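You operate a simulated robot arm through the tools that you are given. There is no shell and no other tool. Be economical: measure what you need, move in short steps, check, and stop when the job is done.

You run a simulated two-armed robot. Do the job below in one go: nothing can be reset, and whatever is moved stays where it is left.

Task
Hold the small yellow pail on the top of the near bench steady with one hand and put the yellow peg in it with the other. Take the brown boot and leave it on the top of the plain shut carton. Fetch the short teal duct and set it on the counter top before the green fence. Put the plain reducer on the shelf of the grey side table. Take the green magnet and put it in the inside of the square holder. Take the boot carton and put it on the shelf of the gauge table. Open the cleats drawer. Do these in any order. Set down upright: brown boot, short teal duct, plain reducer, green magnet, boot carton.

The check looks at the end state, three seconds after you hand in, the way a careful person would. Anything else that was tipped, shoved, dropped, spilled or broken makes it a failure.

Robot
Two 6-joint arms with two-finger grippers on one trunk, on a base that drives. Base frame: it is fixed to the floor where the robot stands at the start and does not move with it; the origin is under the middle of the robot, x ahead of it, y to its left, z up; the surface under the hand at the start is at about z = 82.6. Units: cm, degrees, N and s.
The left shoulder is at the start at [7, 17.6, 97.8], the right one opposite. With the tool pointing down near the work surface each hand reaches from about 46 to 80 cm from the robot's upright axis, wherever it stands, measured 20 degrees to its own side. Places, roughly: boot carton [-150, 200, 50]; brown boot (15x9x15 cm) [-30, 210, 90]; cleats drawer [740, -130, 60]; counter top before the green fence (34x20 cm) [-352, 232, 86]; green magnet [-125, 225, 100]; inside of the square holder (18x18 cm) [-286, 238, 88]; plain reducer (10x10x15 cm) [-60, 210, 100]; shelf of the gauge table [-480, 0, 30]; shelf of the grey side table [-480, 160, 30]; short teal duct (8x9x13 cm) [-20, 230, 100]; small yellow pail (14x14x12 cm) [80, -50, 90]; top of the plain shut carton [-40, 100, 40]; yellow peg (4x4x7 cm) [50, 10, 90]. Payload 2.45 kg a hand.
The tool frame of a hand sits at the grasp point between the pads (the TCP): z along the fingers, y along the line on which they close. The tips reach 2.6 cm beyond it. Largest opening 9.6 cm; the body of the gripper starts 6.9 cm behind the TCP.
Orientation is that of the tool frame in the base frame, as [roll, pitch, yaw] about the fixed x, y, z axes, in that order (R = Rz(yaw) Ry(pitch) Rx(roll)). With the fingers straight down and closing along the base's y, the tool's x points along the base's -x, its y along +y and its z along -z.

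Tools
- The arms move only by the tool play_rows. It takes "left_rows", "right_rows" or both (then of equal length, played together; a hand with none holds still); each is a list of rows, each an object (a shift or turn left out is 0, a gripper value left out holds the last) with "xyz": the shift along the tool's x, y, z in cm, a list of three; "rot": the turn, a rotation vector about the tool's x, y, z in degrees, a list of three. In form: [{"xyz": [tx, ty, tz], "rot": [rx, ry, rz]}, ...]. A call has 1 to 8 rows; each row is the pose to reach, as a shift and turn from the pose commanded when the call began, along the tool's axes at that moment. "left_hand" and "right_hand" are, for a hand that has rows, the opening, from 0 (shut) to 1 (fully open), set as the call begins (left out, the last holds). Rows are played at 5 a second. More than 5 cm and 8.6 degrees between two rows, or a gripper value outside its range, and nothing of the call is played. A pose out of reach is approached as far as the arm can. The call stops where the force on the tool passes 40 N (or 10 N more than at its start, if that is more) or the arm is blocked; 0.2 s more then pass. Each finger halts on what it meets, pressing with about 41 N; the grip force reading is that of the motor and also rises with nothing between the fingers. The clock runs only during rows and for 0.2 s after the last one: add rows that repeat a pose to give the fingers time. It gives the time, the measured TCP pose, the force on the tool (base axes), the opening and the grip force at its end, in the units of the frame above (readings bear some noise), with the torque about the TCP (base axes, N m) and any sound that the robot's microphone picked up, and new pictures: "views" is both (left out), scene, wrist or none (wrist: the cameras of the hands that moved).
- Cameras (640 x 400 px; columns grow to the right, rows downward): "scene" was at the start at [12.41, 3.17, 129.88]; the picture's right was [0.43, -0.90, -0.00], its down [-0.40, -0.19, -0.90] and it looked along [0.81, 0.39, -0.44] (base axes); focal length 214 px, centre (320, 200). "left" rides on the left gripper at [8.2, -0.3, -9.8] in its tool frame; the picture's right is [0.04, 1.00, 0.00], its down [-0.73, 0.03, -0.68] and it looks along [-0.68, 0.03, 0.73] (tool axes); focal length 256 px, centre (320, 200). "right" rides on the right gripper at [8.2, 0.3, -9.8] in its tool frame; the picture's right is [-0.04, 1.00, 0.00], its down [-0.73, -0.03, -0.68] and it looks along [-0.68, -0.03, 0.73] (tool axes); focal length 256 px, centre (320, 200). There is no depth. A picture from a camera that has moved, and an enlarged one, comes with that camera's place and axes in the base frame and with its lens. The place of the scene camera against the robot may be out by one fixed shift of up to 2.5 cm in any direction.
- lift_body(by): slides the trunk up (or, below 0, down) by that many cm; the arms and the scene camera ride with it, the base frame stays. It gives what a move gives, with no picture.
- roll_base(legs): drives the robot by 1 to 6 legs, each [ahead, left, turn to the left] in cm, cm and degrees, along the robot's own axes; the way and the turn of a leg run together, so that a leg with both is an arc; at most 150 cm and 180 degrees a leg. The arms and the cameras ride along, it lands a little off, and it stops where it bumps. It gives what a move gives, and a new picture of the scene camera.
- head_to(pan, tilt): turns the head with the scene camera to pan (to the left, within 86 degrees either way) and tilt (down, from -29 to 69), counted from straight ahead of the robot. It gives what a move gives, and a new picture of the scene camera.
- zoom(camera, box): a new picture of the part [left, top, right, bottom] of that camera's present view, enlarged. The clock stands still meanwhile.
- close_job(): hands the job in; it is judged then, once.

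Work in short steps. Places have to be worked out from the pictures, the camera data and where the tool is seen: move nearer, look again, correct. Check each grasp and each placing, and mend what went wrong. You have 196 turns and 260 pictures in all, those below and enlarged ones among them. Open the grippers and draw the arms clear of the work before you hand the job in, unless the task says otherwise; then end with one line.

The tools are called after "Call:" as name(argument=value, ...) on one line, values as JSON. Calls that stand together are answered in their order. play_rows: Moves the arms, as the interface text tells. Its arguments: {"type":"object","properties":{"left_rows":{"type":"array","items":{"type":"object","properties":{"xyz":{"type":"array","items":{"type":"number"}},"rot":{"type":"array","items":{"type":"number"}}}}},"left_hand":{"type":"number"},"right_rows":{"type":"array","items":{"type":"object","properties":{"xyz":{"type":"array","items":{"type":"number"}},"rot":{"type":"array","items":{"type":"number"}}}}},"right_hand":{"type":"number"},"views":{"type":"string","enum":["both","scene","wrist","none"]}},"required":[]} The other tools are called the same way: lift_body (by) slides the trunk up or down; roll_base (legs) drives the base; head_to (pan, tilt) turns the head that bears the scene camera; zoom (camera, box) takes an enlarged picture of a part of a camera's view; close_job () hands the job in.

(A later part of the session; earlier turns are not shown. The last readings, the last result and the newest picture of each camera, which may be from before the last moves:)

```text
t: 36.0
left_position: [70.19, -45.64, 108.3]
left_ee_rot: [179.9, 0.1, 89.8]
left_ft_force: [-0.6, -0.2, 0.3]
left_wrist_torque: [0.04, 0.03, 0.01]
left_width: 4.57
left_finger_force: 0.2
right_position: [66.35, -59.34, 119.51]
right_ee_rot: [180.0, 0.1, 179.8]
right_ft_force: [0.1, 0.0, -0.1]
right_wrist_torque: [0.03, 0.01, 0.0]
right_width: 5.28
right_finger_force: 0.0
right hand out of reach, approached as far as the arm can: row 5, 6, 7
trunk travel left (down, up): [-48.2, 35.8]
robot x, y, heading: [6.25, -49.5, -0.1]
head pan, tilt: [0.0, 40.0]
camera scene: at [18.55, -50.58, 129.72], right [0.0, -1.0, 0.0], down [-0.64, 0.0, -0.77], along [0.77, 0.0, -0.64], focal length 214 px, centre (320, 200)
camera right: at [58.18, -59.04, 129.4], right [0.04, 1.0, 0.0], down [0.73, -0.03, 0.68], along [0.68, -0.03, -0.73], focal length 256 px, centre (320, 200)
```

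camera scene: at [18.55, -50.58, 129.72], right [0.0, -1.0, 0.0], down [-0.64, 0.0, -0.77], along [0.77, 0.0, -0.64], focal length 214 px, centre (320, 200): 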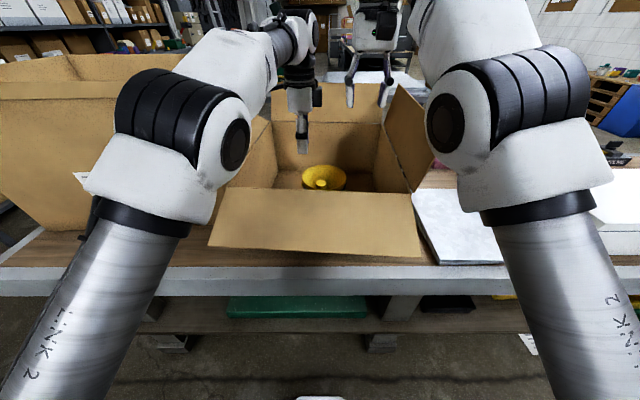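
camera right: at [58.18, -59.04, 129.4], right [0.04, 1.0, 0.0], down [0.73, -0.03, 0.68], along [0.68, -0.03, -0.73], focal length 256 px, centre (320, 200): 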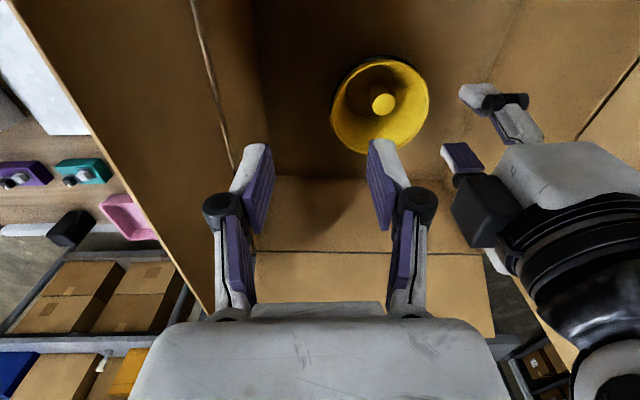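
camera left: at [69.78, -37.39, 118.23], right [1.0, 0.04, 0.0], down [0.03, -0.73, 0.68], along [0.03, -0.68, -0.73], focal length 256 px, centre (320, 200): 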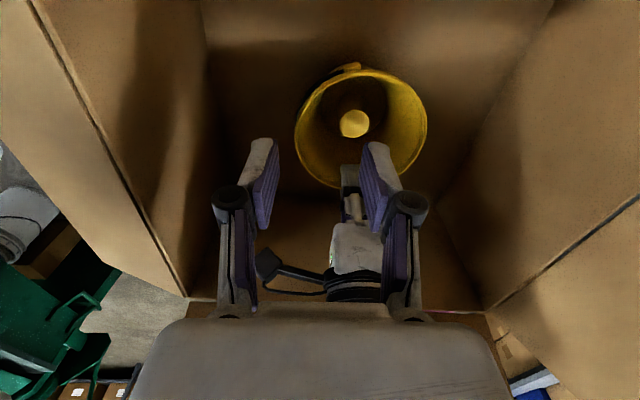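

The peg is in the pail and the pail upright. I raise the trunk to lift both hands out and back off from the bench.

Call:
lift_body(by=18)

Call:
roll_base(legs=[[-35, 0, 0]])

```text
t: 38.0
left_position: [70.07, -45.58, 126.31]
left_ee_rot: [179.9, 0.1, 89.9]
left_ft_force: [0.5, -0.1, -0.6]
left_wrist_torque: [0.0, -0.02, 0.0]
left_width: 4.61
left_finger_force: 0.0
right_position: [66.42, -59.26, 137.58]
right_ee_rot: [-180.0, 0.3, 179.9]
right_ft_force: [-0.5, 0.2, 0.1]
right_wrist_torque: [0.0, -0.02, -0.02]
right_width: 5.28
right_finger_force: 0.0
trunk travel left (down, up): [-66.2, 17.8]
robot x, y, heading: [6.12, -49.71, -0.1]
head pan, tilt: [0.0, 40.0]
```

```text
t: 40.0
left_position: [39.78, -45.45, 127.64]
left_ee_rot: [178.9, 0.2, 90.1]
left_ft_force: [-1.0, -0.1, 1.9]
left_wrist_torque: [0.02, -0.12, 0.01]
left_width: 4.62
left_finger_force: 0.0
right_position: [36.04, -58.8, 138.75]
right_ee_rot: [-179.9, 1.0, 180.0]
right_ft_force: [-0.6, 0.0, 0.0]
right_wrist_torque: [0.01, -0.09, -0.01]
right_width: 5.27
right_finger_force: 0.1
trunk travel left (down, up): [-66.2, 17.8]
robot x, y, heading: [-22.86, -50.04, -0.1]
head pan, tilt: [0.0, 40.0]
stopped in leg 1: the robot was blocked; the commanded pose is now the measured one
camera scene: at [-11.08, -50.37, 147.82], right [0.0, -1.0, 0.0], down [-0.64, 0.0, -0.77], along [0.77, 0.0, -0.64], focal length 214 px, centre (320, 200)
```

scene: 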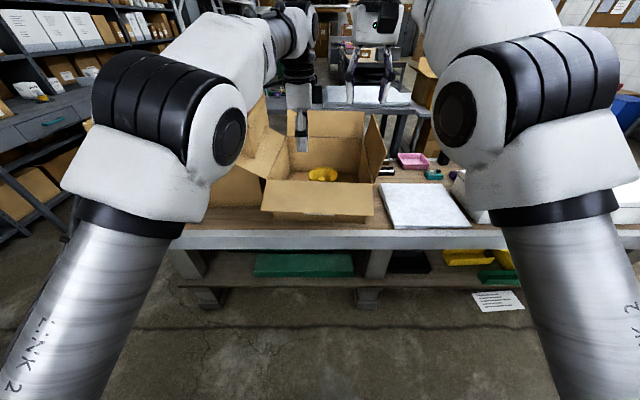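

Something behind stopped the base. I move forward a little and look around to both sides.

Call:
roll_base(legs=[[7, 0, 0]])

Call:
head_to(pan=86, tilt=45)

Call:
head_to(pan=-86, tilt=45)

```text
t: 41.0
left_position: [46.61, -45.46, 127.06]
left_ee_rot: [179.3, 0.1, 90.1]
left_ft_force: [0.3, 0.5, 0.0]
left_wrist_torque: [-0.02, -0.03, -0.01]
left_width: 4.61
left_finger_force: 0.1
right_position: [43.03, -59.09, 138.46]
right_ee_rot: [180.0, 0.8, -180.0]
right_ft_force: [-0.6, 0.8, 0.0]
right_wrist_torque: [0.0, -0.01, 0.01]
right_width: 5.3
right_finger_force: 0.0
trunk travel left (down, up): [-66.2, 17.8]
robot x, y, heading: [-16.58, -49.77, -0.0]
head pan, tilt: [0.0, 40.0]
camera scene: at [-4.47, -50.41, 147.79], right [0.0, -1.0, 0.0], down [-0.64, 0.0, -0.77], along [0.77, 0.0, -0.64], focal length 214 px, centre (320, 200)
```

scene: 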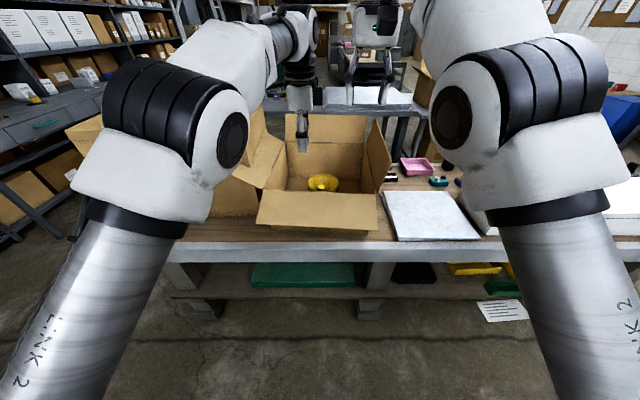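

```text
t: 42.6
left_position: [46.98, -45.54, 126.88]
left_ee_rot: [179.5, 0.1, 90.1]
left_ft_force: [-0.3, -0.4, 0.4]
left_wrist_torque: [-0.03, 0.0, 0.0]
left_width: 4.61
left_finger_force: 0.0
right_position: [43.32, -58.97, 138.27]
right_ee_rot: [180.0, 0.6, -179.9]
right_ft_force: [0.6, 0.3, 0.4]
right_wrist_torque: [0.02, -0.01, 0.01]
right_width: 5.28
right_finger_force: 0.0
trunk travel left (down, up): [-66.2, 17.8]
robot x, y, heading: [-16.62, -49.43, -0.1]
head pan, tilt: [85.9, 45.0]
camera scene: at [-12.0, -42.29, 147.01], right [1.0, -0.07, 0.0], down [-0.05, -0.71, -0.71], along [0.05, 0.71, -0.71], focal length 214 px, centre (320, 200)
```

scene: 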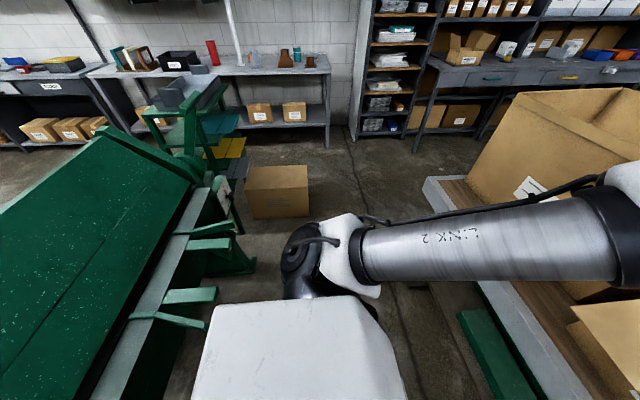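

```text
t: 45.2
left_position: [46.99, -45.53, 126.88]
left_ee_rot: [179.6, 0.2, 90.0]
left_ft_force: [1.1, -1.0, -0.2]
left_wrist_torque: [-0.01, 0.02, 0.0]
left_width: 4.58
left_finger_force: 0.0
right_position: [43.48, -58.9, 138.22]
right_ee_rot: [-179.9, 0.7, -180.0]
right_ft_force: [-1.1, 0.1, 0.0]
right_wrist_torque: [0.02, 0.0, 0.02]
right_width: 5.28
right_finger_force: 0.0
trunk travel left (down, up): [-66.2, 17.8]
robot x, y, heading: [-16.51, -49.61, 0.0]
head pan, tilt: [-85.9, 45.0]
camera scene: at [-11.95, -58.51, 147.01], right [-1.0, -0.07, 0.0], down [-0.05, 0.71, -0.71], along [0.05, -0.71, -0.71], focal length 214 px, centre (320, 200)
```

scene: 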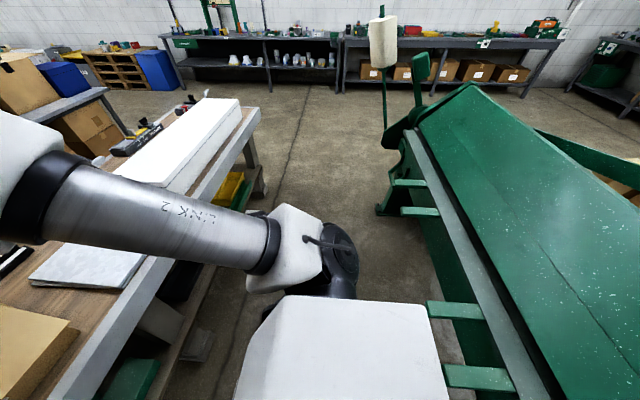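

There is a big brake machine behind; it should be heavy enough to be unaffected. I restore the left hand's yaw and spread the arms, keeping them high for travel.

Call:
play_rows(left_rows=[{"xyz": [2, -1, 0], "rot": [0, 0, -8]}, {"xyz": [4, -2, 0], "rot": [0, 0, -16]}, {"xyz": [6, -3, 0], "rot": [0, 0, -24]}, {"xyz": [8, -4, 0], "rot": [0, 0, -32]}, {"xyz": [10, -5, 0], "rot": [0, 0, -40]}, {"xyz": [12, -6, 0], "rot": [0, 0, -48]}, {"xyz": [14, -7, 0], "rot": [0, 0, -56]}, {"xyz": [16, -8, 0], "rot": [0, 0, -64]}], right_rows=[{"xyz": [1, -2, 0]}, {"xyz": [2, -4, 0]}, {"xyz": [3, -6, 0]}, {"xyz": [4, -8, 0]}, {"xyz": [5, -10, 0]}, {"xyz": [5, -11, 0]}, {"xyz": [5, -12, 0]}, {"xyz": [5, -12, 0]}], views="none")

Call:
play_rows(left_rows=[{"rot": [0, 0, -8]}, {"rot": [0, 0, -16]}, {"rot": [0, 0, -24]}, {"rot": [0, 0, -26]}], views="none")

Call:
roll_base(legs=[[20, 0, 0], [0, 95, 0]])

Call:
head_to(pan=60, tilt=45)

```text
t: 47.0
left_position: [39.06, -29.46, 126.75]
left_ee_rot: [179.9, 0.6, 154.0]
left_ft_force: [-0.6, 0.3, 0.7]
left_wrist_torque: [-0.04, -0.01, 0.03]
left_width: 4.61
left_finger_force: 0.0
right_position: [38.22, -70.95, 138.09]
right_ee_rot: [-179.9, 0.7, -180.0]
right_ft_force: [-0.4, 0.5, 0.1]
right_wrist_torque: [-0.04, 0.0, 0.0]
right_width: 5.27
right_finger_force: 0.1
trunk travel left (down, up): [-66.2, 17.8]
robot x, y, heading: [-16.56, -49.81, 0.1]
head pan, tilt: [-85.9, 45.0]
```

```text
t: 48.0
left_position: [39.08, -29.57, 126.59]
left_ee_rot: [-179.9, 0.5, 179.9]
left_ft_force: [-0.1, 0.6, -0.7]
left_wrist_torque: [0.01, -0.03, -0.01]
left_width: 4.61
left_finger_force: 0.2
right_position: [38.35, -71.02, 138.16]
right_ee_rot: [-179.9, 0.7, -180.0]
right_ft_force: [-1.3, 0.0, 0.5]
right_wrist_torque: [0.01, 0.01, 0.01]
right_width: 5.27
right_finger_force: 0.0
trunk travel left (down, up): [-66.2, 17.8]
robot x, y, heading: [-16.8, -49.93, -0.2]
head pan, tilt: [-85.9, 45.0]
```

```text
t: 54.2
left_position: [58.16, 66.85, 126.83]
left_ee_rot: [-179.9, 0.5, -179.2]
left_ft_force: [0.2, 0.3, 0.1]
left_wrist_torque: [-0.01, 0.0, -0.03]
left_width: 4.62
left_finger_force: 0.0
right_position: [58.26, 25.44, 138.15]
right_ee_rot: [-180.0, 0.7, -179.1]
right_ft_force: [-0.2, 0.5, -0.6]
right_wrist_torque: [-0.01, 0.02, -0.01]
right_width: 5.31
right_finger_force: 0.1
trunk travel left (down, up): [-66.2, 17.8]
robot x, y, heading: [3.0, 45.84, 0.8]
head pan, tilt: [-85.9, 45.0]
camera scene: at [7.72, 37.31, 147.01], right [-1.0, -0.08, 0.0], down [-0.06, 0.7, -0.71], along [0.06, -0.7, -0.71], focal length 214 px, centre (320, 200)
```

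scene: 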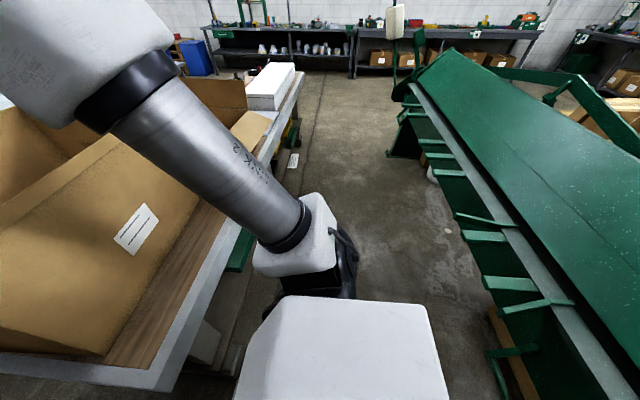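

```text
t: 56.5
left_position: [58.45, 66.99, 126.74]
left_ee_rot: [-179.9, 0.5, -179.4]
left_ft_force: [0.0, -0.6, -0.5]
left_wrist_torque: [0.01, 0.0, 0.02]
left_width: 4.61
left_finger_force: 0.0
right_position: [58.17, 25.49, 138.12]
right_ee_rot: [-179.9, 0.7, -179.3]
right_ft_force: [-0.8, 0.0, -0.3]
right_wrist_torque: [0.0, -0.06, -0.01]
right_width: 5.28
right_finger_force: 0.0
trunk travel left (down, up): [-66.2, 17.8]
robot x, y, heading: [3.21, 46.27, 0.8]
head pan, tilt: [60.0, 45.0]
camera scene: at [11.01, 52.55, 147.01], right [0.87, -0.49, 0.0], down [-0.35, -0.62, -0.71], along [0.35, 0.62, -0.71], focal length 214 px, centre (320, 200)
```

scene: 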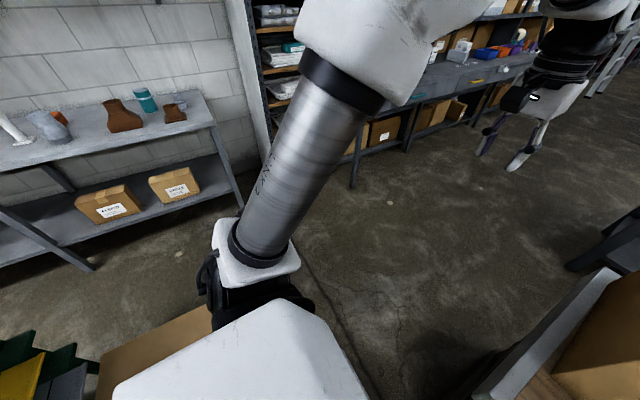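

The table with the boot, duct and reducer is ahead-left beyond the floor carton. I drive around the carton and turn to face it.

Call:
roll_base(legs=[[19, 0, 0], [0, 84, 0], [0, 0, 90]])

Call:
head_to(pan=25, tilt=35)

```text
t: 66.0
left_position: [-0.68, 185.87, 126.77]
left_ee_rot: [-179.9, 0.4, -88.5]
left_ft_force: [-0.2, -0.9, -0.8]
left_wrist_torque: [0.0, -0.01, -0.03]
left_width: 4.61
left_finger_force: 0.0
right_position: [40.89, 186.22, 138.12]
right_ee_rot: [180.0, 0.7, -88.4]
right_ft_force: [-1.0, 0.7, 0.1]
right_wrist_torque: [0.02, 0.01, 0.0]
right_width: 5.26
right_finger_force: 0.0
trunk travel left (down, up): [-66.2, 17.8]
robot x, y, heading: [20.69, 130.85, 91.5]
head pan, tilt: [60.0, 45.0]
camera scene: at [12.76, 138.83, 147.01], right [0.48, 0.88, 0.0], down [0.62, -0.34, -0.71], along [-0.62, 0.34, -0.71], focal length 214 px, centre (320, 200)
```

scene: 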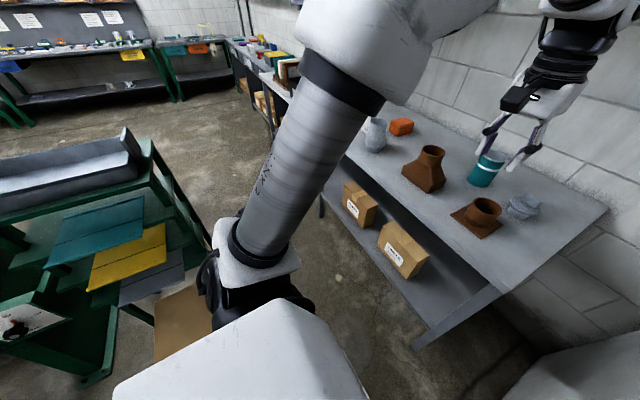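

```text
t: 67.0
left_position: [-0.52, 185.84, 126.69]
left_ee_rot: [-180.0, 0.5, -88.5]
left_ft_force: [0.5, -0.3, -1.0]
left_wrist_torque: [-0.01, -0.01, -0.02]
left_width: 4.6
left_finger_force: 0.0
right_position: [40.94, 186.31, 138.16]
right_ee_rot: [-180.0, 0.8, -88.6]
right_ft_force: [0.2, -0.4, -1.0]
right_wrist_torque: [-0.01, -0.02, 0.0]
right_width: 5.29
right_finger_force: 0.0
trunk travel left (down, up): [-66.2, 17.8]
robot x, y, heading: [20.61, 130.58, 91.5]
head pan, tilt: [25.0, 35.0]
camera scene: at [15.96, 142.82, 148.49], right [0.89, 0.45, 0.0], down [0.26, -0.51, -0.82], along [-0.37, 0.73, -0.57], focal length 214 px, centre (320, 200)
```

scene: 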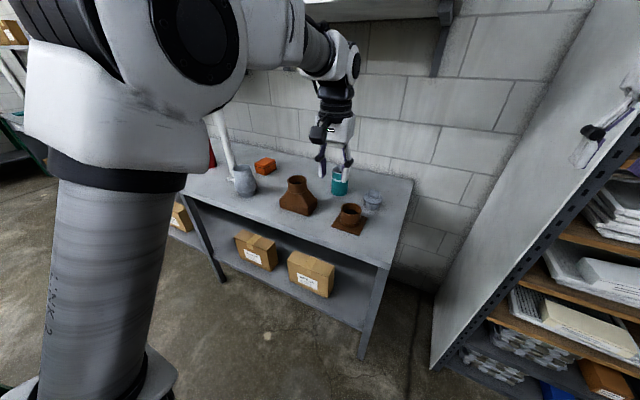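

The brown boot stands near [-31, 212], teal duct near [-19, 234], grey reducer near [-62, 208]. I move so the left hand can take the boot.

Call:
roll_base(legs=[[0, 30, -1.5], [20, 0, 0]])

Call:
lift_body(by=-12)

Call:
head_to(pan=15, tilt=35)

```text
t: 68.3
left_position: [-8.96, 188.57, 127.22]
left_ee_rot: [-179.8, 1.0, -91.1]
left_ft_force: [-0.5, -0.5, 1.1]
left_wrist_torque: [0.07, -0.09, 0.01]
left_width: 4.6
left_finger_force: 0.1
right_position: [32.54, 186.98, 138.7]
right_ee_rot: [-179.8, 1.3, -91.0]
right_ft_force: [-0.7, -1.4, 1.0]
right_wrist_torque: [0.09, -0.07, 0.01]
right_width: 5.3
right_finger_force: 0.0
trunk travel left (down, up): [-66.2, 17.8]
robot x, y, heading: [10.76, 133.27, 89.0]
head pan, tilt: [25.0, 35.0]
stopped in leg 1: the robot was blocked; the commanded pose is now the measured one
camera scene: at [5.68, 144.61, 148.59], right [0.91, 0.41, 0.01], down [0.24, -0.52, -0.82], along [-0.33, 0.75, -0.57], focal length 214 px, centre (320, 200)
```

scene: 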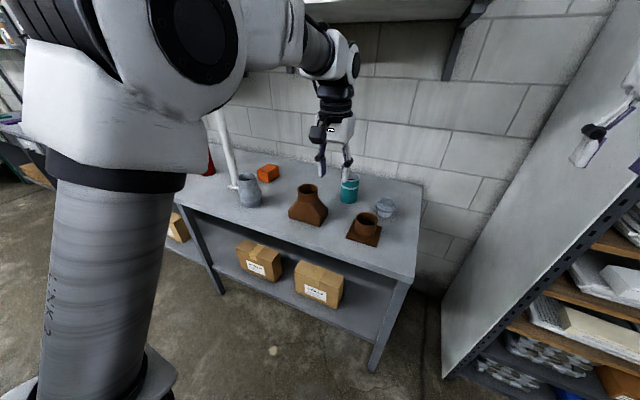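

```text
t: 69.8
left_position: [-8.54, 189.26, 114.81]
left_ee_rot: [-179.8, 0.6, -90.8]
left_ft_force: [-0.2, 0.5, 0.1]
left_wrist_torque: [-0.01, -0.03, -0.03]
left_width: 4.62
left_finger_force: 0.0
right_position: [33.02, 187.97, 126.4]
right_ee_rot: [180.0, 0.7, -91.0]
right_ft_force: [0.3, 0.3, -0.2]
right_wrist_torque: [0.01, 0.0, 0.0]
right_width: 5.27
right_finger_force: 0.0
trunk travel left (down, up): [-54.2, 29.8]
robot x, y, heading: [10.83, 133.23, 88.8]
head pan, tilt: [25.0, 35.0]
```

```text
t: 70.5
left_position: [-8.65, 189.24, 114.88]
left_ee_rot: [-179.9, 0.6, -91.0]
left_ft_force: [0.2, 0.0, -0.5]
left_wrist_torque: [-0.04, 0.0, 0.01]
left_width: 4.62
left_finger_force: 0.0
right_position: [33.03, 187.84, 126.27]
right_ee_rot: [180.0, 0.8, -91.0]
right_ft_force: [0.2, 0.1, 0.4]
right_wrist_torque: [0.0, -0.01, 0.05]
right_width: 5.28
right_finger_force: 0.0
trunk travel left (down, up): [-54.2, 29.8]
robot x, y, heading: [10.57, 133.15, 89.0]
head pan, tilt: [15.0, 35.0]
camera scene: at [7.65, 146.09, 136.49], right [0.97, 0.24, 0.0], down [0.14, -0.56, -0.82], along [-0.2, 0.79, -0.57], focal length 214 px, centre (320, 200)
```

scene: 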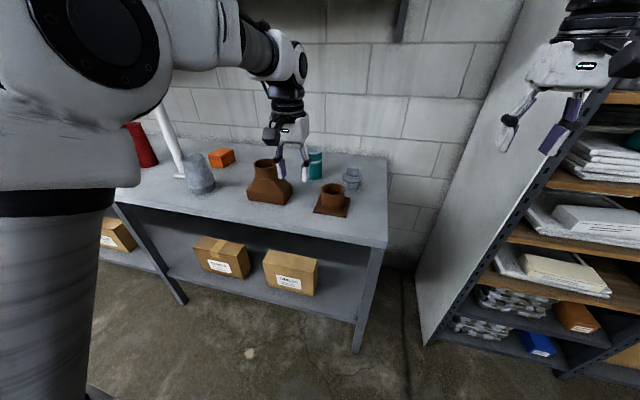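

The base bumped something at its left rear, probably the floor carton. I look down there.

Call:
head_to(pan=86, tilt=69)

```text
t: 72.0
left_position: [-8.47, 189.29, 114.85]
left_ee_rot: [-179.9, 0.6, -91.1]
left_ft_force: [-1.2, 0.0, 0.1]
left_wrist_torque: [-0.02, 0.01, -0.04]
left_width: 4.6
left_finger_force: 0.1
right_position: [33.12, 187.82, 126.31]
right_ee_rot: [-180.0, 0.8, -91.0]
right_ft_force: [-0.1, -1.1, -0.3]
right_wrist_torque: [0.01, 0.01, 0.01]
right_width: 5.27
right_finger_force: 0.0
trunk travel left (down, up): [-54.2, 29.8]
robot x, y, heading: [10.42, 133.68, 89.1]
head pan, tilt: [85.9, 68.8]
camera scene: at [4.22, 138.04, 132.13], right [0.09, 1.0, 0.0], down [0.93, -0.08, -0.36], along [-0.36, 0.03, -0.93], focal length 214 px, centre (320, 200)
```

scene: 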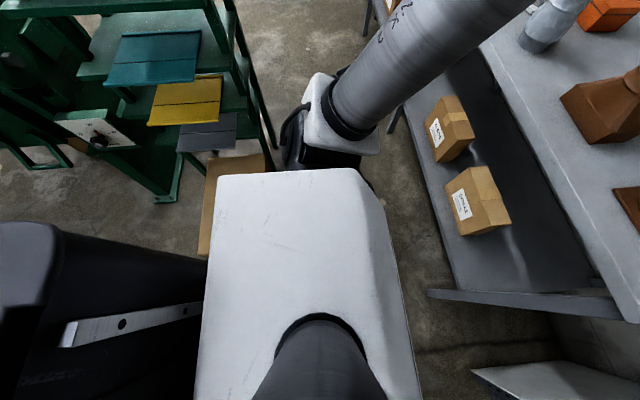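

The floor carton's corner touched my base's left rear. I back off to the right, go forward, then left.

Call:
roll_base(legs=[[0, -5, 1], [20, 0, 0]])

Call:
roll_base(legs=[[0, 25, 0]])

Call:
head_to(pan=15, tilt=40)

```text
t: 74.1
left_position: [-4.47, 208.95, 114.78]
left_ee_rot: [179.9, 0.6, -90.0]
left_ft_force: [0.3, 1.3, -0.9]
left_wrist_torque: [0.0, -0.01, 0.02]
left_width: 4.6
left_finger_force: 0.1
right_position: [37.07, 208.31, 126.25]
right_ee_rot: [180.0, 0.8, -90.0]
right_ft_force: [0.0, 0.2, -0.2]
right_wrist_torque: [-0.01, 0.01, 0.0]
right_width: 5.28
right_finger_force: 0.0
trunk travel left (down, up): [-54.2, 29.8]
robot x, y, heading: [15.6, 153.34, 89.8]
head pan, tilt: [85.9, 68.8]
camera scene: at [9.22, 157.9, 132.13], right [0.07, 1.0, 0.0], down [0.93, -0.07, -0.36], along [-0.36, 0.03, -0.93], focal length 214 px, centre (320, 200)
```

scene: 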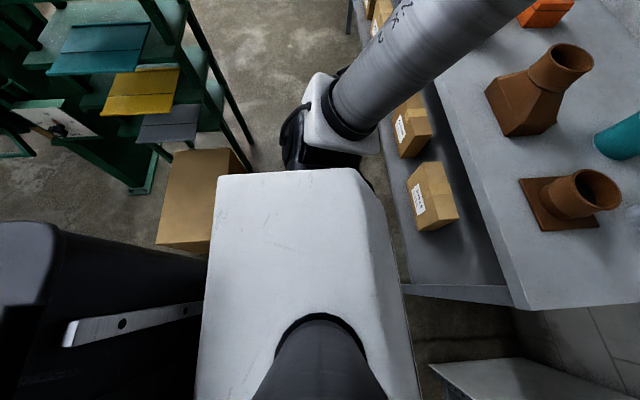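

```text
t: 75.9
left_position: [-29.58, 208.92, 114.75]
left_ee_rot: [-180.0, 0.6, -90.1]
left_ft_force: [-0.3, -0.6, -1.4]
left_wrist_torque: [-0.01, 0.03, 0.02]
left_width: 4.62
left_finger_force: 0.0
right_position: [12.01, 208.31, 126.25]
right_ee_rot: [180.0, 0.8, -90.0]
right_ft_force: [-0.6, 0.6, 0.2]
right_wrist_torque: [-0.01, -0.02, -0.02]
right_width: 5.29
right_finger_force: 0.1
trunk travel left (down, up): [-54.2, 29.8]
robot x, y, heading: [-9.46, 153.27, 89.9]
head pan, tilt: [85.9, 68.8]
camera scene: at [-15.83, 157.88, 132.13], right [0.07, 1.0, 0.0], down [0.93, -0.06, -0.36], along [-0.36, 0.02, -0.93], focal length 214 px, centre (320, 200)
```

scene: 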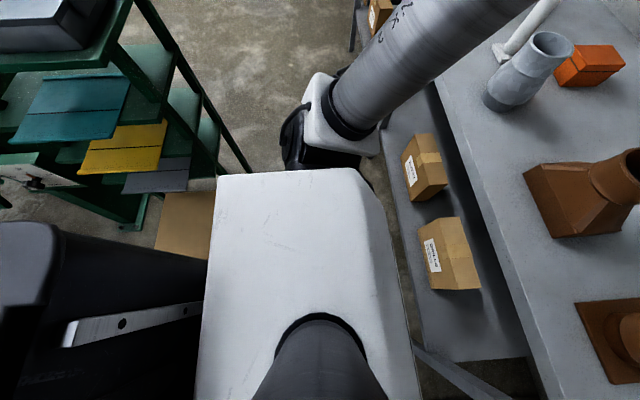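

```text
t: 77.4
left_position: [-29.51, 208.86, 114.93]
left_ee_rot: [180.0, 0.6, -89.9]
left_ft_force: [0.9, -0.4, -0.3]
left_wrist_torque: [-0.01, -0.01, 0.0]
left_width: 4.58
left_finger_force: 0.0
right_position: [12.02, 208.34, 126.22]
right_ee_rot: [180.0, 0.8, -90.0]
right_ft_force: [-0.8, -0.5, 0.9]
right_wrist_torque: [0.01, 0.0, -0.01]
right_width: 5.29
right_finger_force: 0.2
trunk travel left (down, up): [-54.2, 29.8]
robot x, y, heading: [-9.3, 153.42, 90.4]
head pan, tilt: [15.0, 40.0]
camera scene: at [-12.47, 165.7, 135.73], right [0.97, 0.26, 0.0], down [0.17, -0.62, -0.77], along [-0.2, 0.74, -0.64], focal length 214 px, centre (320, 200)
```

scene: 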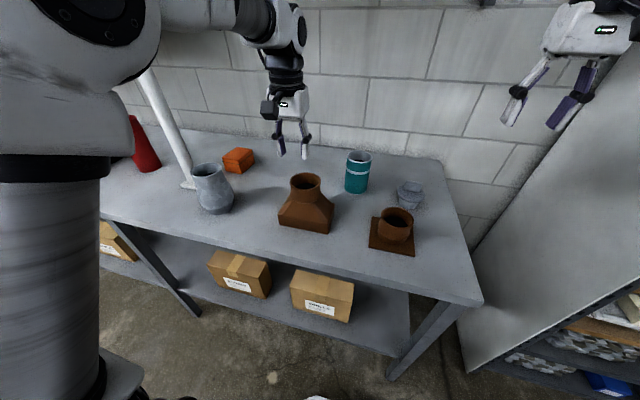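

The left hand is almost over the boot. I open it and take its wrist picture.

Call:
play_rows(left_rows=[{"xyz": [3, 0, 0]}, {"xyz": [3, 0, 0]}, {"xyz": [3, 0, 0]}], left_hand=1, views="wrist")

```text
t: 78.2
left_position: [-29.51, 205.86, 114.79]
left_ee_rot: [-179.9, 0.5, -90.1]
left_ft_force: [-0.9, 0.4, -0.1]
left_wrist_torque: [0.02, 0.0, 0.01]
left_width: 9.6
left_finger_force: 0.1
right_position: [12.0, 208.25, 126.24]
right_ee_rot: [-180.0, 0.8, -90.0]
right_ft_force: [-0.4, -0.5, 0.4]
right_wrist_torque: [0.01, -0.01, 0.02]
right_width: 5.27
right_finger_force: 0.0
trunk travel left (down, up): [-54.2, 29.8]
robot x, y, heading: [-9.53, 153.47, 90.1]
head pan, tilt: [15.0, 40.0]
camera left: at [-29.17, 197.69, 124.55], right [-1.0, -0.04, 0.0], down [-0.03, 0.73, 0.69], along [-0.03, 0.69, -0.73], focal length 256 px, centre (320, 200)
```

left: 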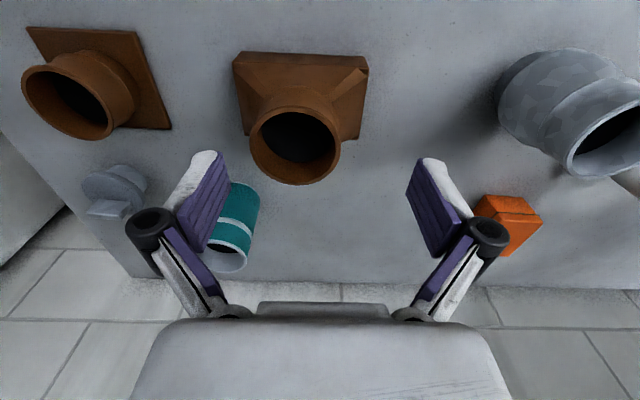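

I need the table's height, so I take a second wrist picture with the hand shifted sideways for triangulation.

Call:
play_rows(left_rows=[{"xyz": [0, -4, 0]}, {"xyz": [0, -8, 0]}, {"xyz": [0, -10, 0]}, {"xyz": [0, -10, 0]}], views="wrist")

```text
t: 79.2
left_position: [-19.47, 205.8, 114.73]
left_ee_rot: [-180.0, 0.6, -90.0]
left_ft_force: [0.2, -0.3, -0.3]
left_wrist_torque: [0.04, 0.03, -0.01]
left_width: 9.59
left_finger_force: 0.0
right_position: [11.88, 208.24, 126.25]
right_ee_rot: [-180.0, 0.8, -90.0]
right_ft_force: [0.1, 0.8, 0.1]
right_wrist_torque: [0.0, -0.01, 0.0]
right_width: 5.28
right_finger_force: 0.0
trunk travel left (down, up): [-54.2, 29.8]
robot x, y, heading: [-9.38, 153.06, 90.2]
head pan, tilt: [15.0, 40.0]
camera left: at [-19.06, 197.72, 124.53], right [-1.0, -0.04, 0.0], down [-0.03, 0.73, 0.69], along [-0.03, 0.69, -0.73], focal length 256 px, centre (320, 200)
```

left: 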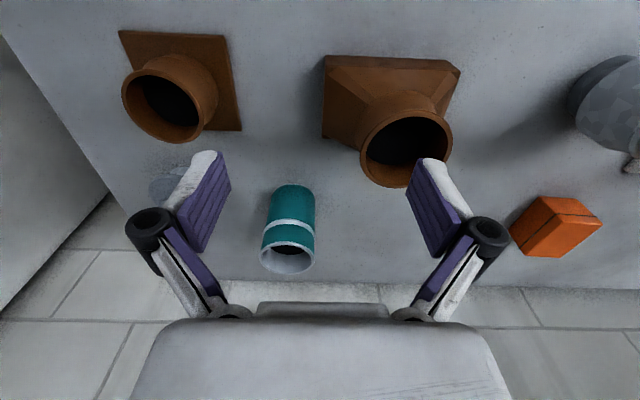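

Triangulated: collar top centre at [-27.4, 210, 104], diameter ≈8.4 cm, table at z≈89. I position over the collar.

Call:
play_rows(left_rows=[{"xyz": [-1.5, 3, 0]}, {"xyz": [-3, 6, 0]}, {"xyz": [-4.2, 7.9, 2]}, {"xyz": [-4.2, 7.9, 4.5]}, {"xyz": [-4.2, 7.9, 4.5]}], views="both")

```text
t: 80.4
left_position: [-27.39, 210.11, 110.35]
left_ee_rot: [-179.8, 0.6, -90.0]
left_ft_force: [-0.1, -0.3, -0.1]
left_wrist_torque: [0.0, 0.01, 0.03]
left_width: 9.61
left_finger_force: 0.1
right_position: [12.0, 208.2, 126.22]
right_ee_rot: [-180.0, 0.8, -90.1]
right_ft_force: [0.1, -0.6, 0.2]
right_wrist_torque: [-0.01, 0.01, -0.03]
right_width: 5.28
right_finger_force: 0.0
trunk travel left (down, up): [-54.2, 29.8]
robot x, y, heading: [-9.28, 153.1, 90.0]
head pan, tilt: [15.0, 40.0]
camera scene: at [-12.48, 165.66, 135.74], right [0.97, 0.26, 0.0], down [0.17, -0.62, -0.77], along [-0.2, 0.74, -0.64], focal length 214 px, centre (320, 200)
camera left: at [-27.01, 201.94, 120.1], right [-1.0, -0.04, 0.0], down [-0.03, 0.73, 0.69], along [-0.03, 0.69, -0.73], focal length 256 px, centre (320, 200)
```

scene: 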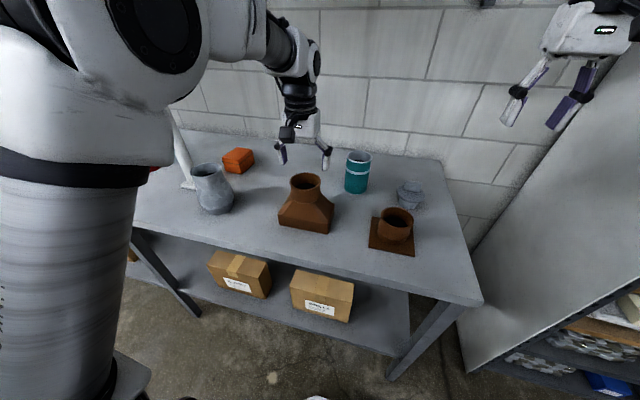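
left: 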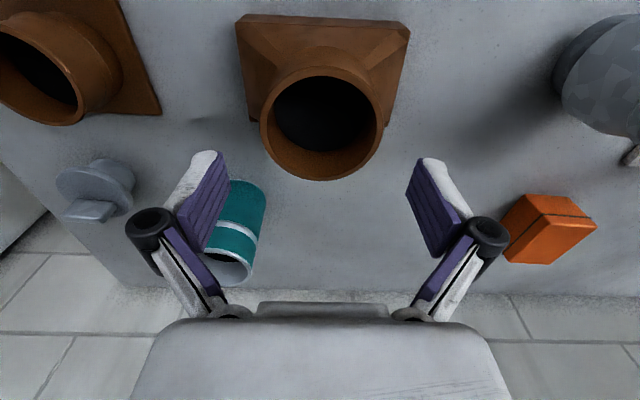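

The collar is centred between the fingers. I go down 9 cm to z≈101.3, force-guarded.

Call:
play_rows(left_rows=[{"xyz": [0, 0.1, 3]}, {"xyz": [0, 0.1, 5]}, {"xyz": [0, 0.1, 7]}, {"xyz": [0, 0.1, 9]}, {"xyz": [0, 0.1, 9]}], views="wrist")

```text
t: 81.6
left_position: [-27.64, 210.15, 101.29]
left_ee_rot: [-179.9, 0.6, -90.0]
left_ft_force: [0.7, -0.2, -0.1]
left_wrist_torque: [0.02, 0.01, 0.01]
left_width: 9.59
left_finger_force: 0.1
right_position: [11.92, 208.33, 126.29]
right_ee_rot: [-179.9, 0.8, -89.9]
right_ft_force: [0.2, -1.2, 0.0]
right_wrist_torque: [0.05, 0.02, -0.01]
right_width: 5.29
right_finger_force: 0.1
trunk travel left (down, up): [-54.2, 29.8]
robot x, y, heading: [-9.1, 153.15, 90.4]
head pan, tilt: [15.0, 40.0]
camera left: at [-27.19, 201.98, 111.14], right [-1.0, -0.04, 0.0], down [-0.03, 0.73, 0.69], along [-0.03, 0.69, -0.73], focal length 256 px, centre (320, 200)
```

left: 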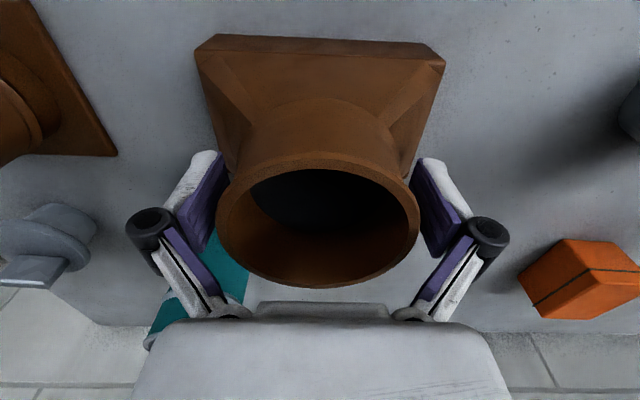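

The fingers straddle the collar. I close, and lift a little if it holds.

Call:
play_rows(left_rows=[{"xyz": [0, 0, 0]}, {"xyz": [0, 0, 0]}, {"xyz": [0, 0, -0.5]}, {"xyz": [0, 0, -3]}, {"xyz": [0, 0, -7]}, {"xyz": [1, 0, -10]}, {"xyz": [2, 0, -14]}, {"xyz": [2, 0, -14]}], left_hand=0, views="both")

```text
t: 83.4
left_position: [-27.65, 208.23, 115.31]
left_ee_rot: [-180.0, 0.5, -90.0]
left_ft_force: [-0.4, 0.6, -3.3]
left_wrist_torque: [-0.04, -0.01, 0.01]
left_width: 7.89
left_finger_force: 41.0
right_position: [11.95, 208.38, 126.22]
right_ee_rot: [180.0, 0.7, -89.9]
right_ft_force: [-0.6, 0.5, 0.1]
right_wrist_torque: [-0.01, 0.0, 0.03]
right_width: 5.29
right_finger_force: 0.1
trunk travel left (down, up): [-54.2, 29.8]
robot x, y, heading: [-9.35, 153.28, 90.3]
head pan, tilt: [15.0, 40.0]
camera scene: at [-12.5, 165.83, 135.72], right [0.97, 0.26, 0.0], down [0.17, -0.62, -0.77], along [-0.2, 0.74, -0.64], focal length 214 px, centre (320, 200)
camera left: at [-27.21, 199.94, 125.06], right [-1.0, -0.04, 0.0], down [-0.03, 0.73, 0.69], along [-0.03, 0.69, -0.73], focal length 256 px, centre (320, 200)
```

scene: 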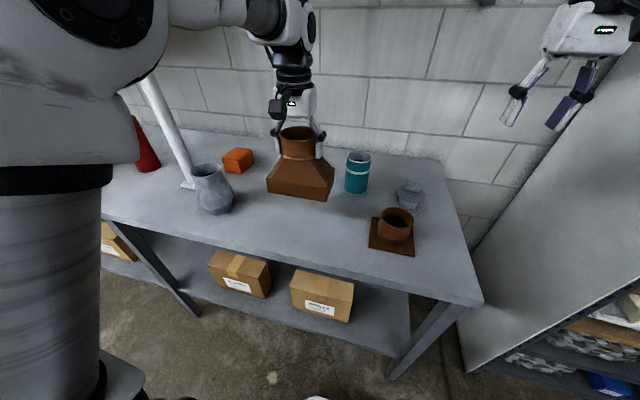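
left: 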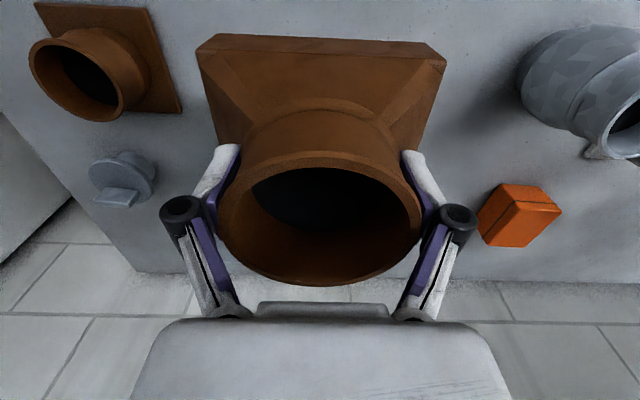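

The boot is held. I raise the trunk and turn around to the left towards the floor carton.

Call:
lift_body(by=14)

Call:
roll_base(legs=[[0, 0, 90], [0, 0, 90]])

Call:
head_to(pan=-20, tilt=55)

```text
t: 85.0
left_position: [-27.65, 208.07, 129.27]
left_ee_rot: [-179.9, 0.6, -89.9]
left_ft_force: [0.9, 0.0, -3.1]
left_wrist_torque: [0.01, -0.02, 0.0]
left_width: 7.89
left_finger_force: 41.1
right_position: [11.95, 208.32, 140.33]
right_ee_rot: [180.0, 0.8, -89.9]
right_ft_force: [-0.3, 0.2, 0.1]
right_wrist_torque: [0.01, 0.03, -0.03]
right_width: 5.27
right_finger_force: 0.0
trunk travel left (down, up): [-68.2, 15.8]
robot x, y, heading: [-9.52, 153.26, 90.0]
head pan, tilt: [15.0, 40.0]
```

```text
t: 93.1
left_position: [8.48, 98.3, 129.29]
left_ee_rot: [-180.0, 0.6, 89.5]
left_ft_force: [-0.3, -0.1, -2.2]
left_wrist_torque: [-0.01, 0.0, -0.01]
left_width: 7.9
left_finger_force: 41.0
right_position: [-31.07, 98.4, 140.23]
right_ee_rot: [179.9, 0.8, 89.8]
right_ft_force: [0.0, 0.0, 0.2]
right_wrist_torque: [-0.01, 0.01, -0.01]
right_width: 5.27
right_finger_force: 0.0
trunk travel left (down, up): [-68.2, 15.8]
robot x, y, heading: [-9.41, 153.41, -90.3]
head pan, tilt: [15.0, 40.0]
camera scene: at [-8.15, 139.17, 149.73], right [-0.97, -0.25, 0.0], down [-0.16, 0.62, -0.77], along [0.19, -0.74, -0.64], focal length 214 px, centre (320, 200)
```

scene: 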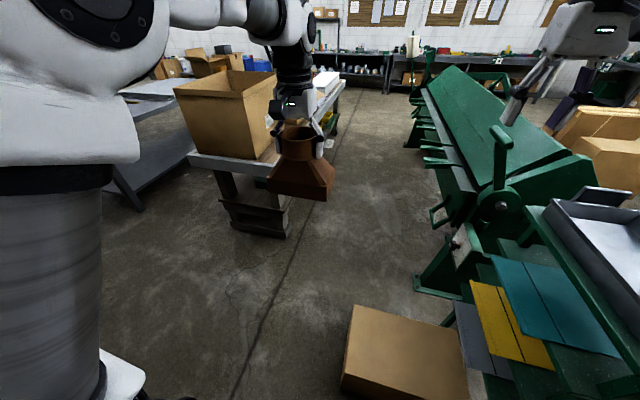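

```text
t: 94.1
left_position: [8.43, 98.4, 129.25]
left_ee_rot: [179.9, 0.6, 89.6]
left_ft_force: [0.1, -0.2, -2.1]
left_wrist_torque: [0.02, 0.02, 0.01]
left_width: 7.9
left_finger_force: 40.8
right_position: [-31.0, 98.32, 140.15]
right_ee_rot: [180.0, 0.8, 89.6]
right_ft_force: [-0.3, 0.5, 0.1]
right_wrist_torque: [0.01, 0.01, -0.03]
right_width: 5.27
right_finger_force: 0.1
trunk travel left (down, up): [-68.2, 15.8]
robot x, y, heading: [-9.48, 153.05, -90.4]
head pan, tilt: [-20.0, 55.0]
camera scene: at [-12.79, 140.63, 147.67], right [-0.94, 0.35, 0.0], down [0.28, 0.77, -0.57], along [-0.2, -0.54, -0.82], focal length 214 px, centre (320, 200)
```

scene: 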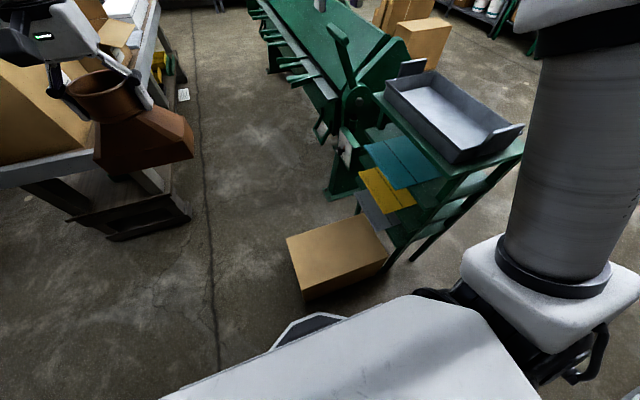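

The carton top spans about x −58…−13, y 87…117 (z≈40). To keep the idle right arm clear of the tool stand, I approach from the east, facing −x.

Call:
roll_base(legs=[[0, 40, 0], [33, 0, 0], [0, 0, -90]])

Call:
head_to(pan=10, tilt=55)

```text
t: 102.2
left_position: [-24.6, 102.67, 129.32]
left_ee_rot: [-180.0, 0.5, -0.7]
left_ft_force: [0.2, 0.5, -3.3]
left_wrist_torque: [-0.01, -0.02, 0.0]
left_width: 7.93
left_finger_force: 40.9
right_position: [-24.28, 142.15, 140.35]
right_ee_rot: [-180.0, 0.8, -0.7]
right_ft_force: [-0.1, 0.1, -0.4]
right_wrist_torque: [0.01, 0.02, -0.02]
right_width: 5.28
right_finger_force: 0.0
trunk travel left (down, up): [-68.2, 15.8]
robot x, y, heading: [30.26, 120.21, 179.1]
head pan, tilt: [-20.0, 55.0]
camera scene: at [17.69, 121.86, 147.66], right [0.35, 0.94, 0.0], down [0.77, -0.29, -0.57], along [-0.54, 0.2, -0.82], focal length 214 px, centre (320, 200)
```

scene: 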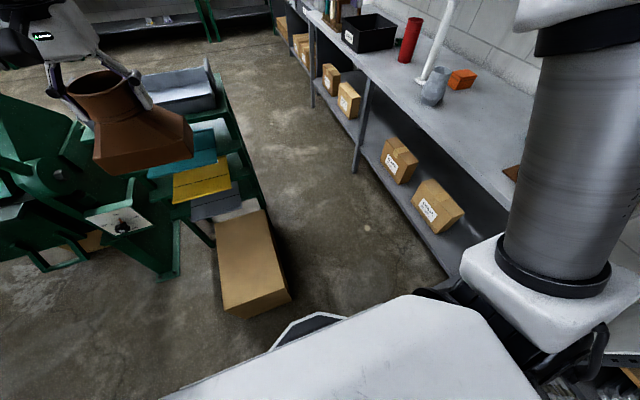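

```text
t: 103.1
left_position: [-24.63, 102.58, 129.12]
left_ee_rot: [180.0, 0.6, -0.7]
left_ft_force: [-0.6, -0.2, -2.6]
left_wrist_torque: [0.01, 0.0, -0.03]
left_width: 7.93
left_finger_force: 41.0
right_position: [-24.3, 142.05, 140.18]
right_ee_rot: [179.9, 0.8, -0.7]
right_ft_force: [-0.3, 0.6, 0.6]
right_wrist_torque: [-0.01, 0.0, 0.01]
right_width: 5.24
right_finger_force: 0.1
trunk travel left (down, up): [-68.2, 15.8]
robot x, y, heading: [30.27, 119.69, 179.4]
head pan, tilt: [10.0, 55.0]
camera scene: at [17.32, 118.17, 147.66], right [-0.16, 0.99, 0.0], down [0.81, 0.13, -0.57], along [-0.57, -0.09, -0.82], focal length 214 px, centre (320, 200)
```

scene: 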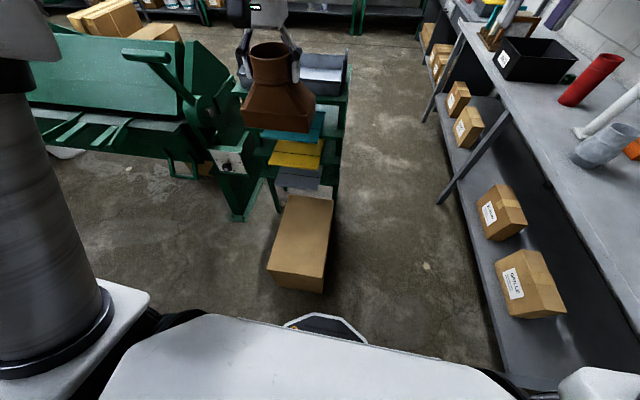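

I zoom on the carton for its edges.

Call:
zoom(camera="scene", box=[220, 120, 380, 310])

```text
2.11 times, centred on (300, 215) of scene
camera zoom: at [17.32, 118.17, 147.66], right [-0.16, 0.99, 0.0], down [0.81, 0.13, -0.57], along [-0.57, -0.09, -0.82], focal length 452 px, centre (362, 168)
```

zoom: 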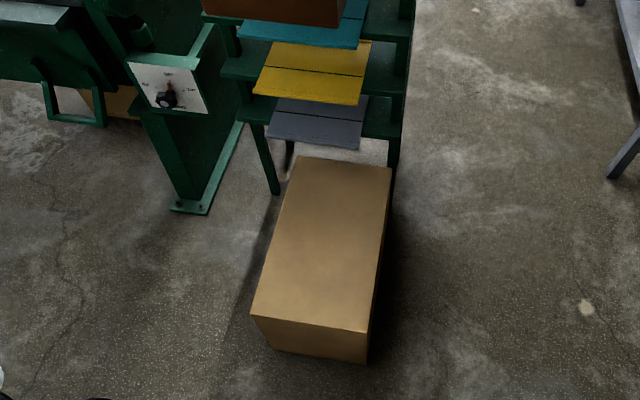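

The carton is x −63…−13, y 85…115, top z≈34. I lower the trunk.

Call:
lift_body(by=-66)

Call:
play_rows(left_rows=[{"xyz": [-3, 0.7, 0]}, {"xyz": [-6, 1.5, 2]}, {"xyz": [-7, 1.5, 5]}, {"xyz": [-7, 1.5, 8]}, {"xyz": [-7, 1.5, 8]}], views="both")

```text
refused: -66 is not a number from -40 to 40
```

```text
t: 104.3
left_position: [-31.79, 101.19, 121.21]
left_ee_rot: [-179.9, 0.6, -0.7]
left_ft_force: [0.1, -0.4, -3.1]
left_wrist_torque: [-0.02, 0.01, 0.01]
left_width: 7.92
left_finger_force: 41.0
right_position: [-24.28, 142.11, 140.38]
right_ee_rot: [-180.0, 0.8, -0.7]
right_ft_force: [0.7, 0.8, -0.1]
right_wrist_torque: [0.01, -0.01, -0.01]
right_width: 5.27
right_finger_force: 0.1
trunk travel left (down, up): [-68.2, 15.8]
robot x, y, heading: [30.17, 120.08, 179.1]
head pan, tilt: [10.0, 55.0]
camera scene: at [17.29, 118.15, 147.66], right [-0.16, 0.99, 0.0], down [0.81, 0.13, -0.57], along [-0.57, -0.09, -0.82], focal length 214 px, centre (320, 200)
camera left: at [-23.4, 101.46, 130.98], right [0.03, -1.0, 0.0], down [-0.73, -0.02, 0.69], along [-0.69, -0.02, -0.73], focal length 256 px, centre (320, 200)
```

scene: 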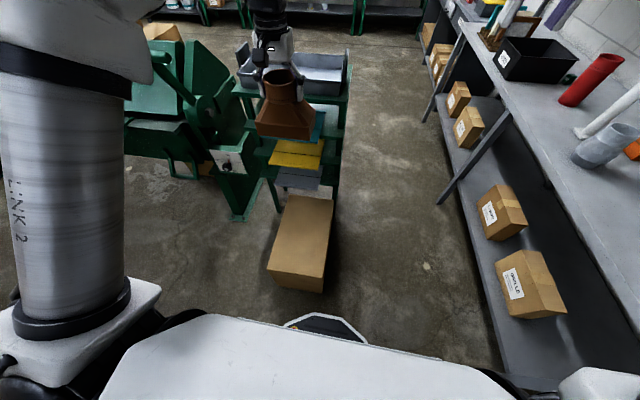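
left: 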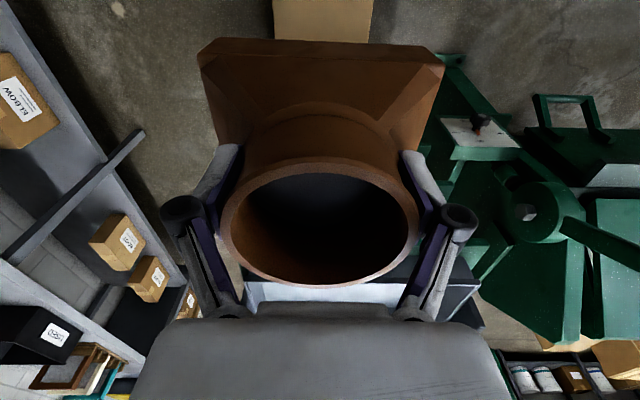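

Each lift is limited to 40 cm, so I lower in two steps.

Call:
lift_body(by=-40)

Call:
lift_body(by=-25)

Call:
head_to(pan=20, tilt=45)

```text
t: 108.2
left_position: [-31.63, 101.14, 81.17]
left_ee_rot: [-179.9, 0.7, -0.8]
left_ft_force: [-0.4, 0.5, -2.1]
left_wrist_torque: [-0.02, 0.03, 0.02]
left_width: 7.9
left_finger_force: 40.7
right_position: [-24.4, 142.12, 100.28]
right_ee_rot: [180.0, 0.8, -0.7]
right_ft_force: [-0.8, -1.3, 1.0]
right_wrist_torque: [0.0, 0.04, -0.02]
right_width: 5.28
right_finger_force: 0.1
trunk travel left (down, up): [-28.2, 55.8]
robot x, y, heading: [30.34, 120.14, 178.9]
head pan, tilt: [10.0, 55.0]
```

```text
t: 110.7
left_position: [-31.72, 101.12, 56.15]
left_ee_rot: [-179.9, 0.6, -0.7]
left_ft_force: [-0.7, -0.1, -2.4]
left_wrist_torque: [-0.01, 0.0, 0.02]
left_width: 7.92
left_finger_force: 40.9
right_position: [-24.36, 142.15, 75.31]
right_ee_rot: [179.8, 0.9, -0.8]
right_ft_force: [-0.4, 0.5, 0.6]
right_wrist_torque: [0.03, 0.01, 0.02]
right_width: 5.27
right_finger_force: 0.1
trunk travel left (down, up): [-3.2, 80.8]
robot x, y, heading: [30.41, 120.36, 179.1]
head pan, tilt: [10.0, 55.0]
```

```text
t: 111.5
left_position: [-31.73, 101.16, 56.11]
left_ee_rot: [-179.9, 0.7, -0.6]
left_ft_force: [0.3, 0.4, -1.9]
left_wrist_torque: [0.01, 0.02, 0.01]
left_width: 7.92
left_finger_force: 40.8
right_position: [-24.25, 142.15, 75.25]
right_ee_rot: [180.0, 0.8, -0.7]
right_ft_force: [-0.1, -0.4, -0.2]
right_wrist_torque: [0.0, 0.01, -0.03]
right_width: 5.27
right_finger_force: 0.1
trunk travel left (down, up): [-3.2, 80.8]
robot x, y, heading: [30.23, 120.18, 179.0]
head pan, tilt: [20.0, 45.0]
camera scene: at [16.79, 116.65, 84.0], right [-0.33, 0.94, 0.0], down [0.67, 0.23, -0.71], along [-0.67, -0.23, -0.71], focal length 214 px, centre (320, 200)
```

scene: 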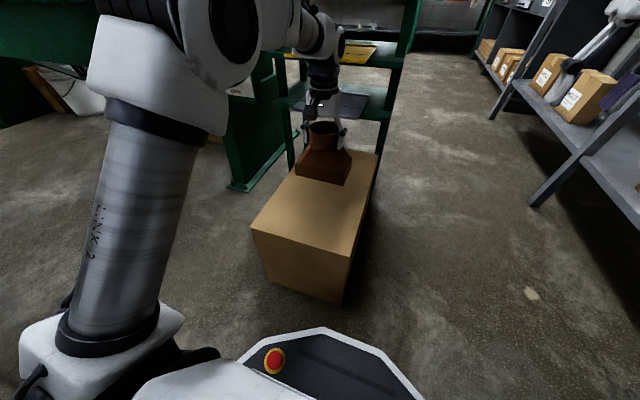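

The boot hangs about 8 cm above the carton's top. I lower 7.5 cm gently and check the force.

Call:
play_rows(left_rows=[{"xyz": [1, 0, 1.5]}, {"xyz": [1, 0, 3]}, {"xyz": [1, 0, 4.5]}, {"xyz": [1, 0, 5.5]}, {"xyz": [1, 0, 6.5]}, {"xyz": [1, 0, 7.5]}, {"xyz": [1, 0, 7.5]}], views="scene")

```text
t: 113.0
left_position: [-30.66, 101.23, 48.66]
left_ee_rot: [-180.0, 0.5, -0.7]
left_ft_force: [-0.6, 0.0, -2.7]
left_wrist_torque: [-0.01, -0.01, 0.0]
left_width: 7.93
left_finger_force: 41.0
right_position: [-24.41, 142.06, 75.32]
right_ee_rot: [180.0, 0.8, -0.6]
right_ft_force: [-0.5, -0.5, -0.1]
right_wrist_torque: [-0.05, 0.0, 0.0]
right_width: 5.29
right_finger_force: 0.0
trunk travel left (down, up): [-3.2, 80.8]
robot x, y, heading: [30.24, 120.02, 179.3]
head pan, tilt: [20.0, 45.0]
camera scene: at [16.78, 116.65, 84.01], right [-0.33, 0.94, 0.0], down [0.67, 0.23, -0.71], along [-0.67, -0.23, -0.71], focal length 214 px, centre (320, 200)
```

scene: 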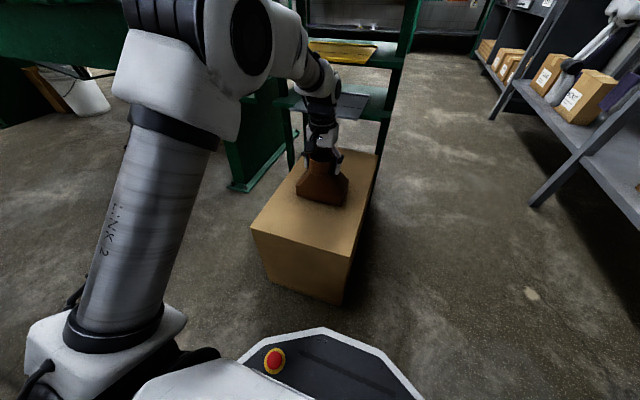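

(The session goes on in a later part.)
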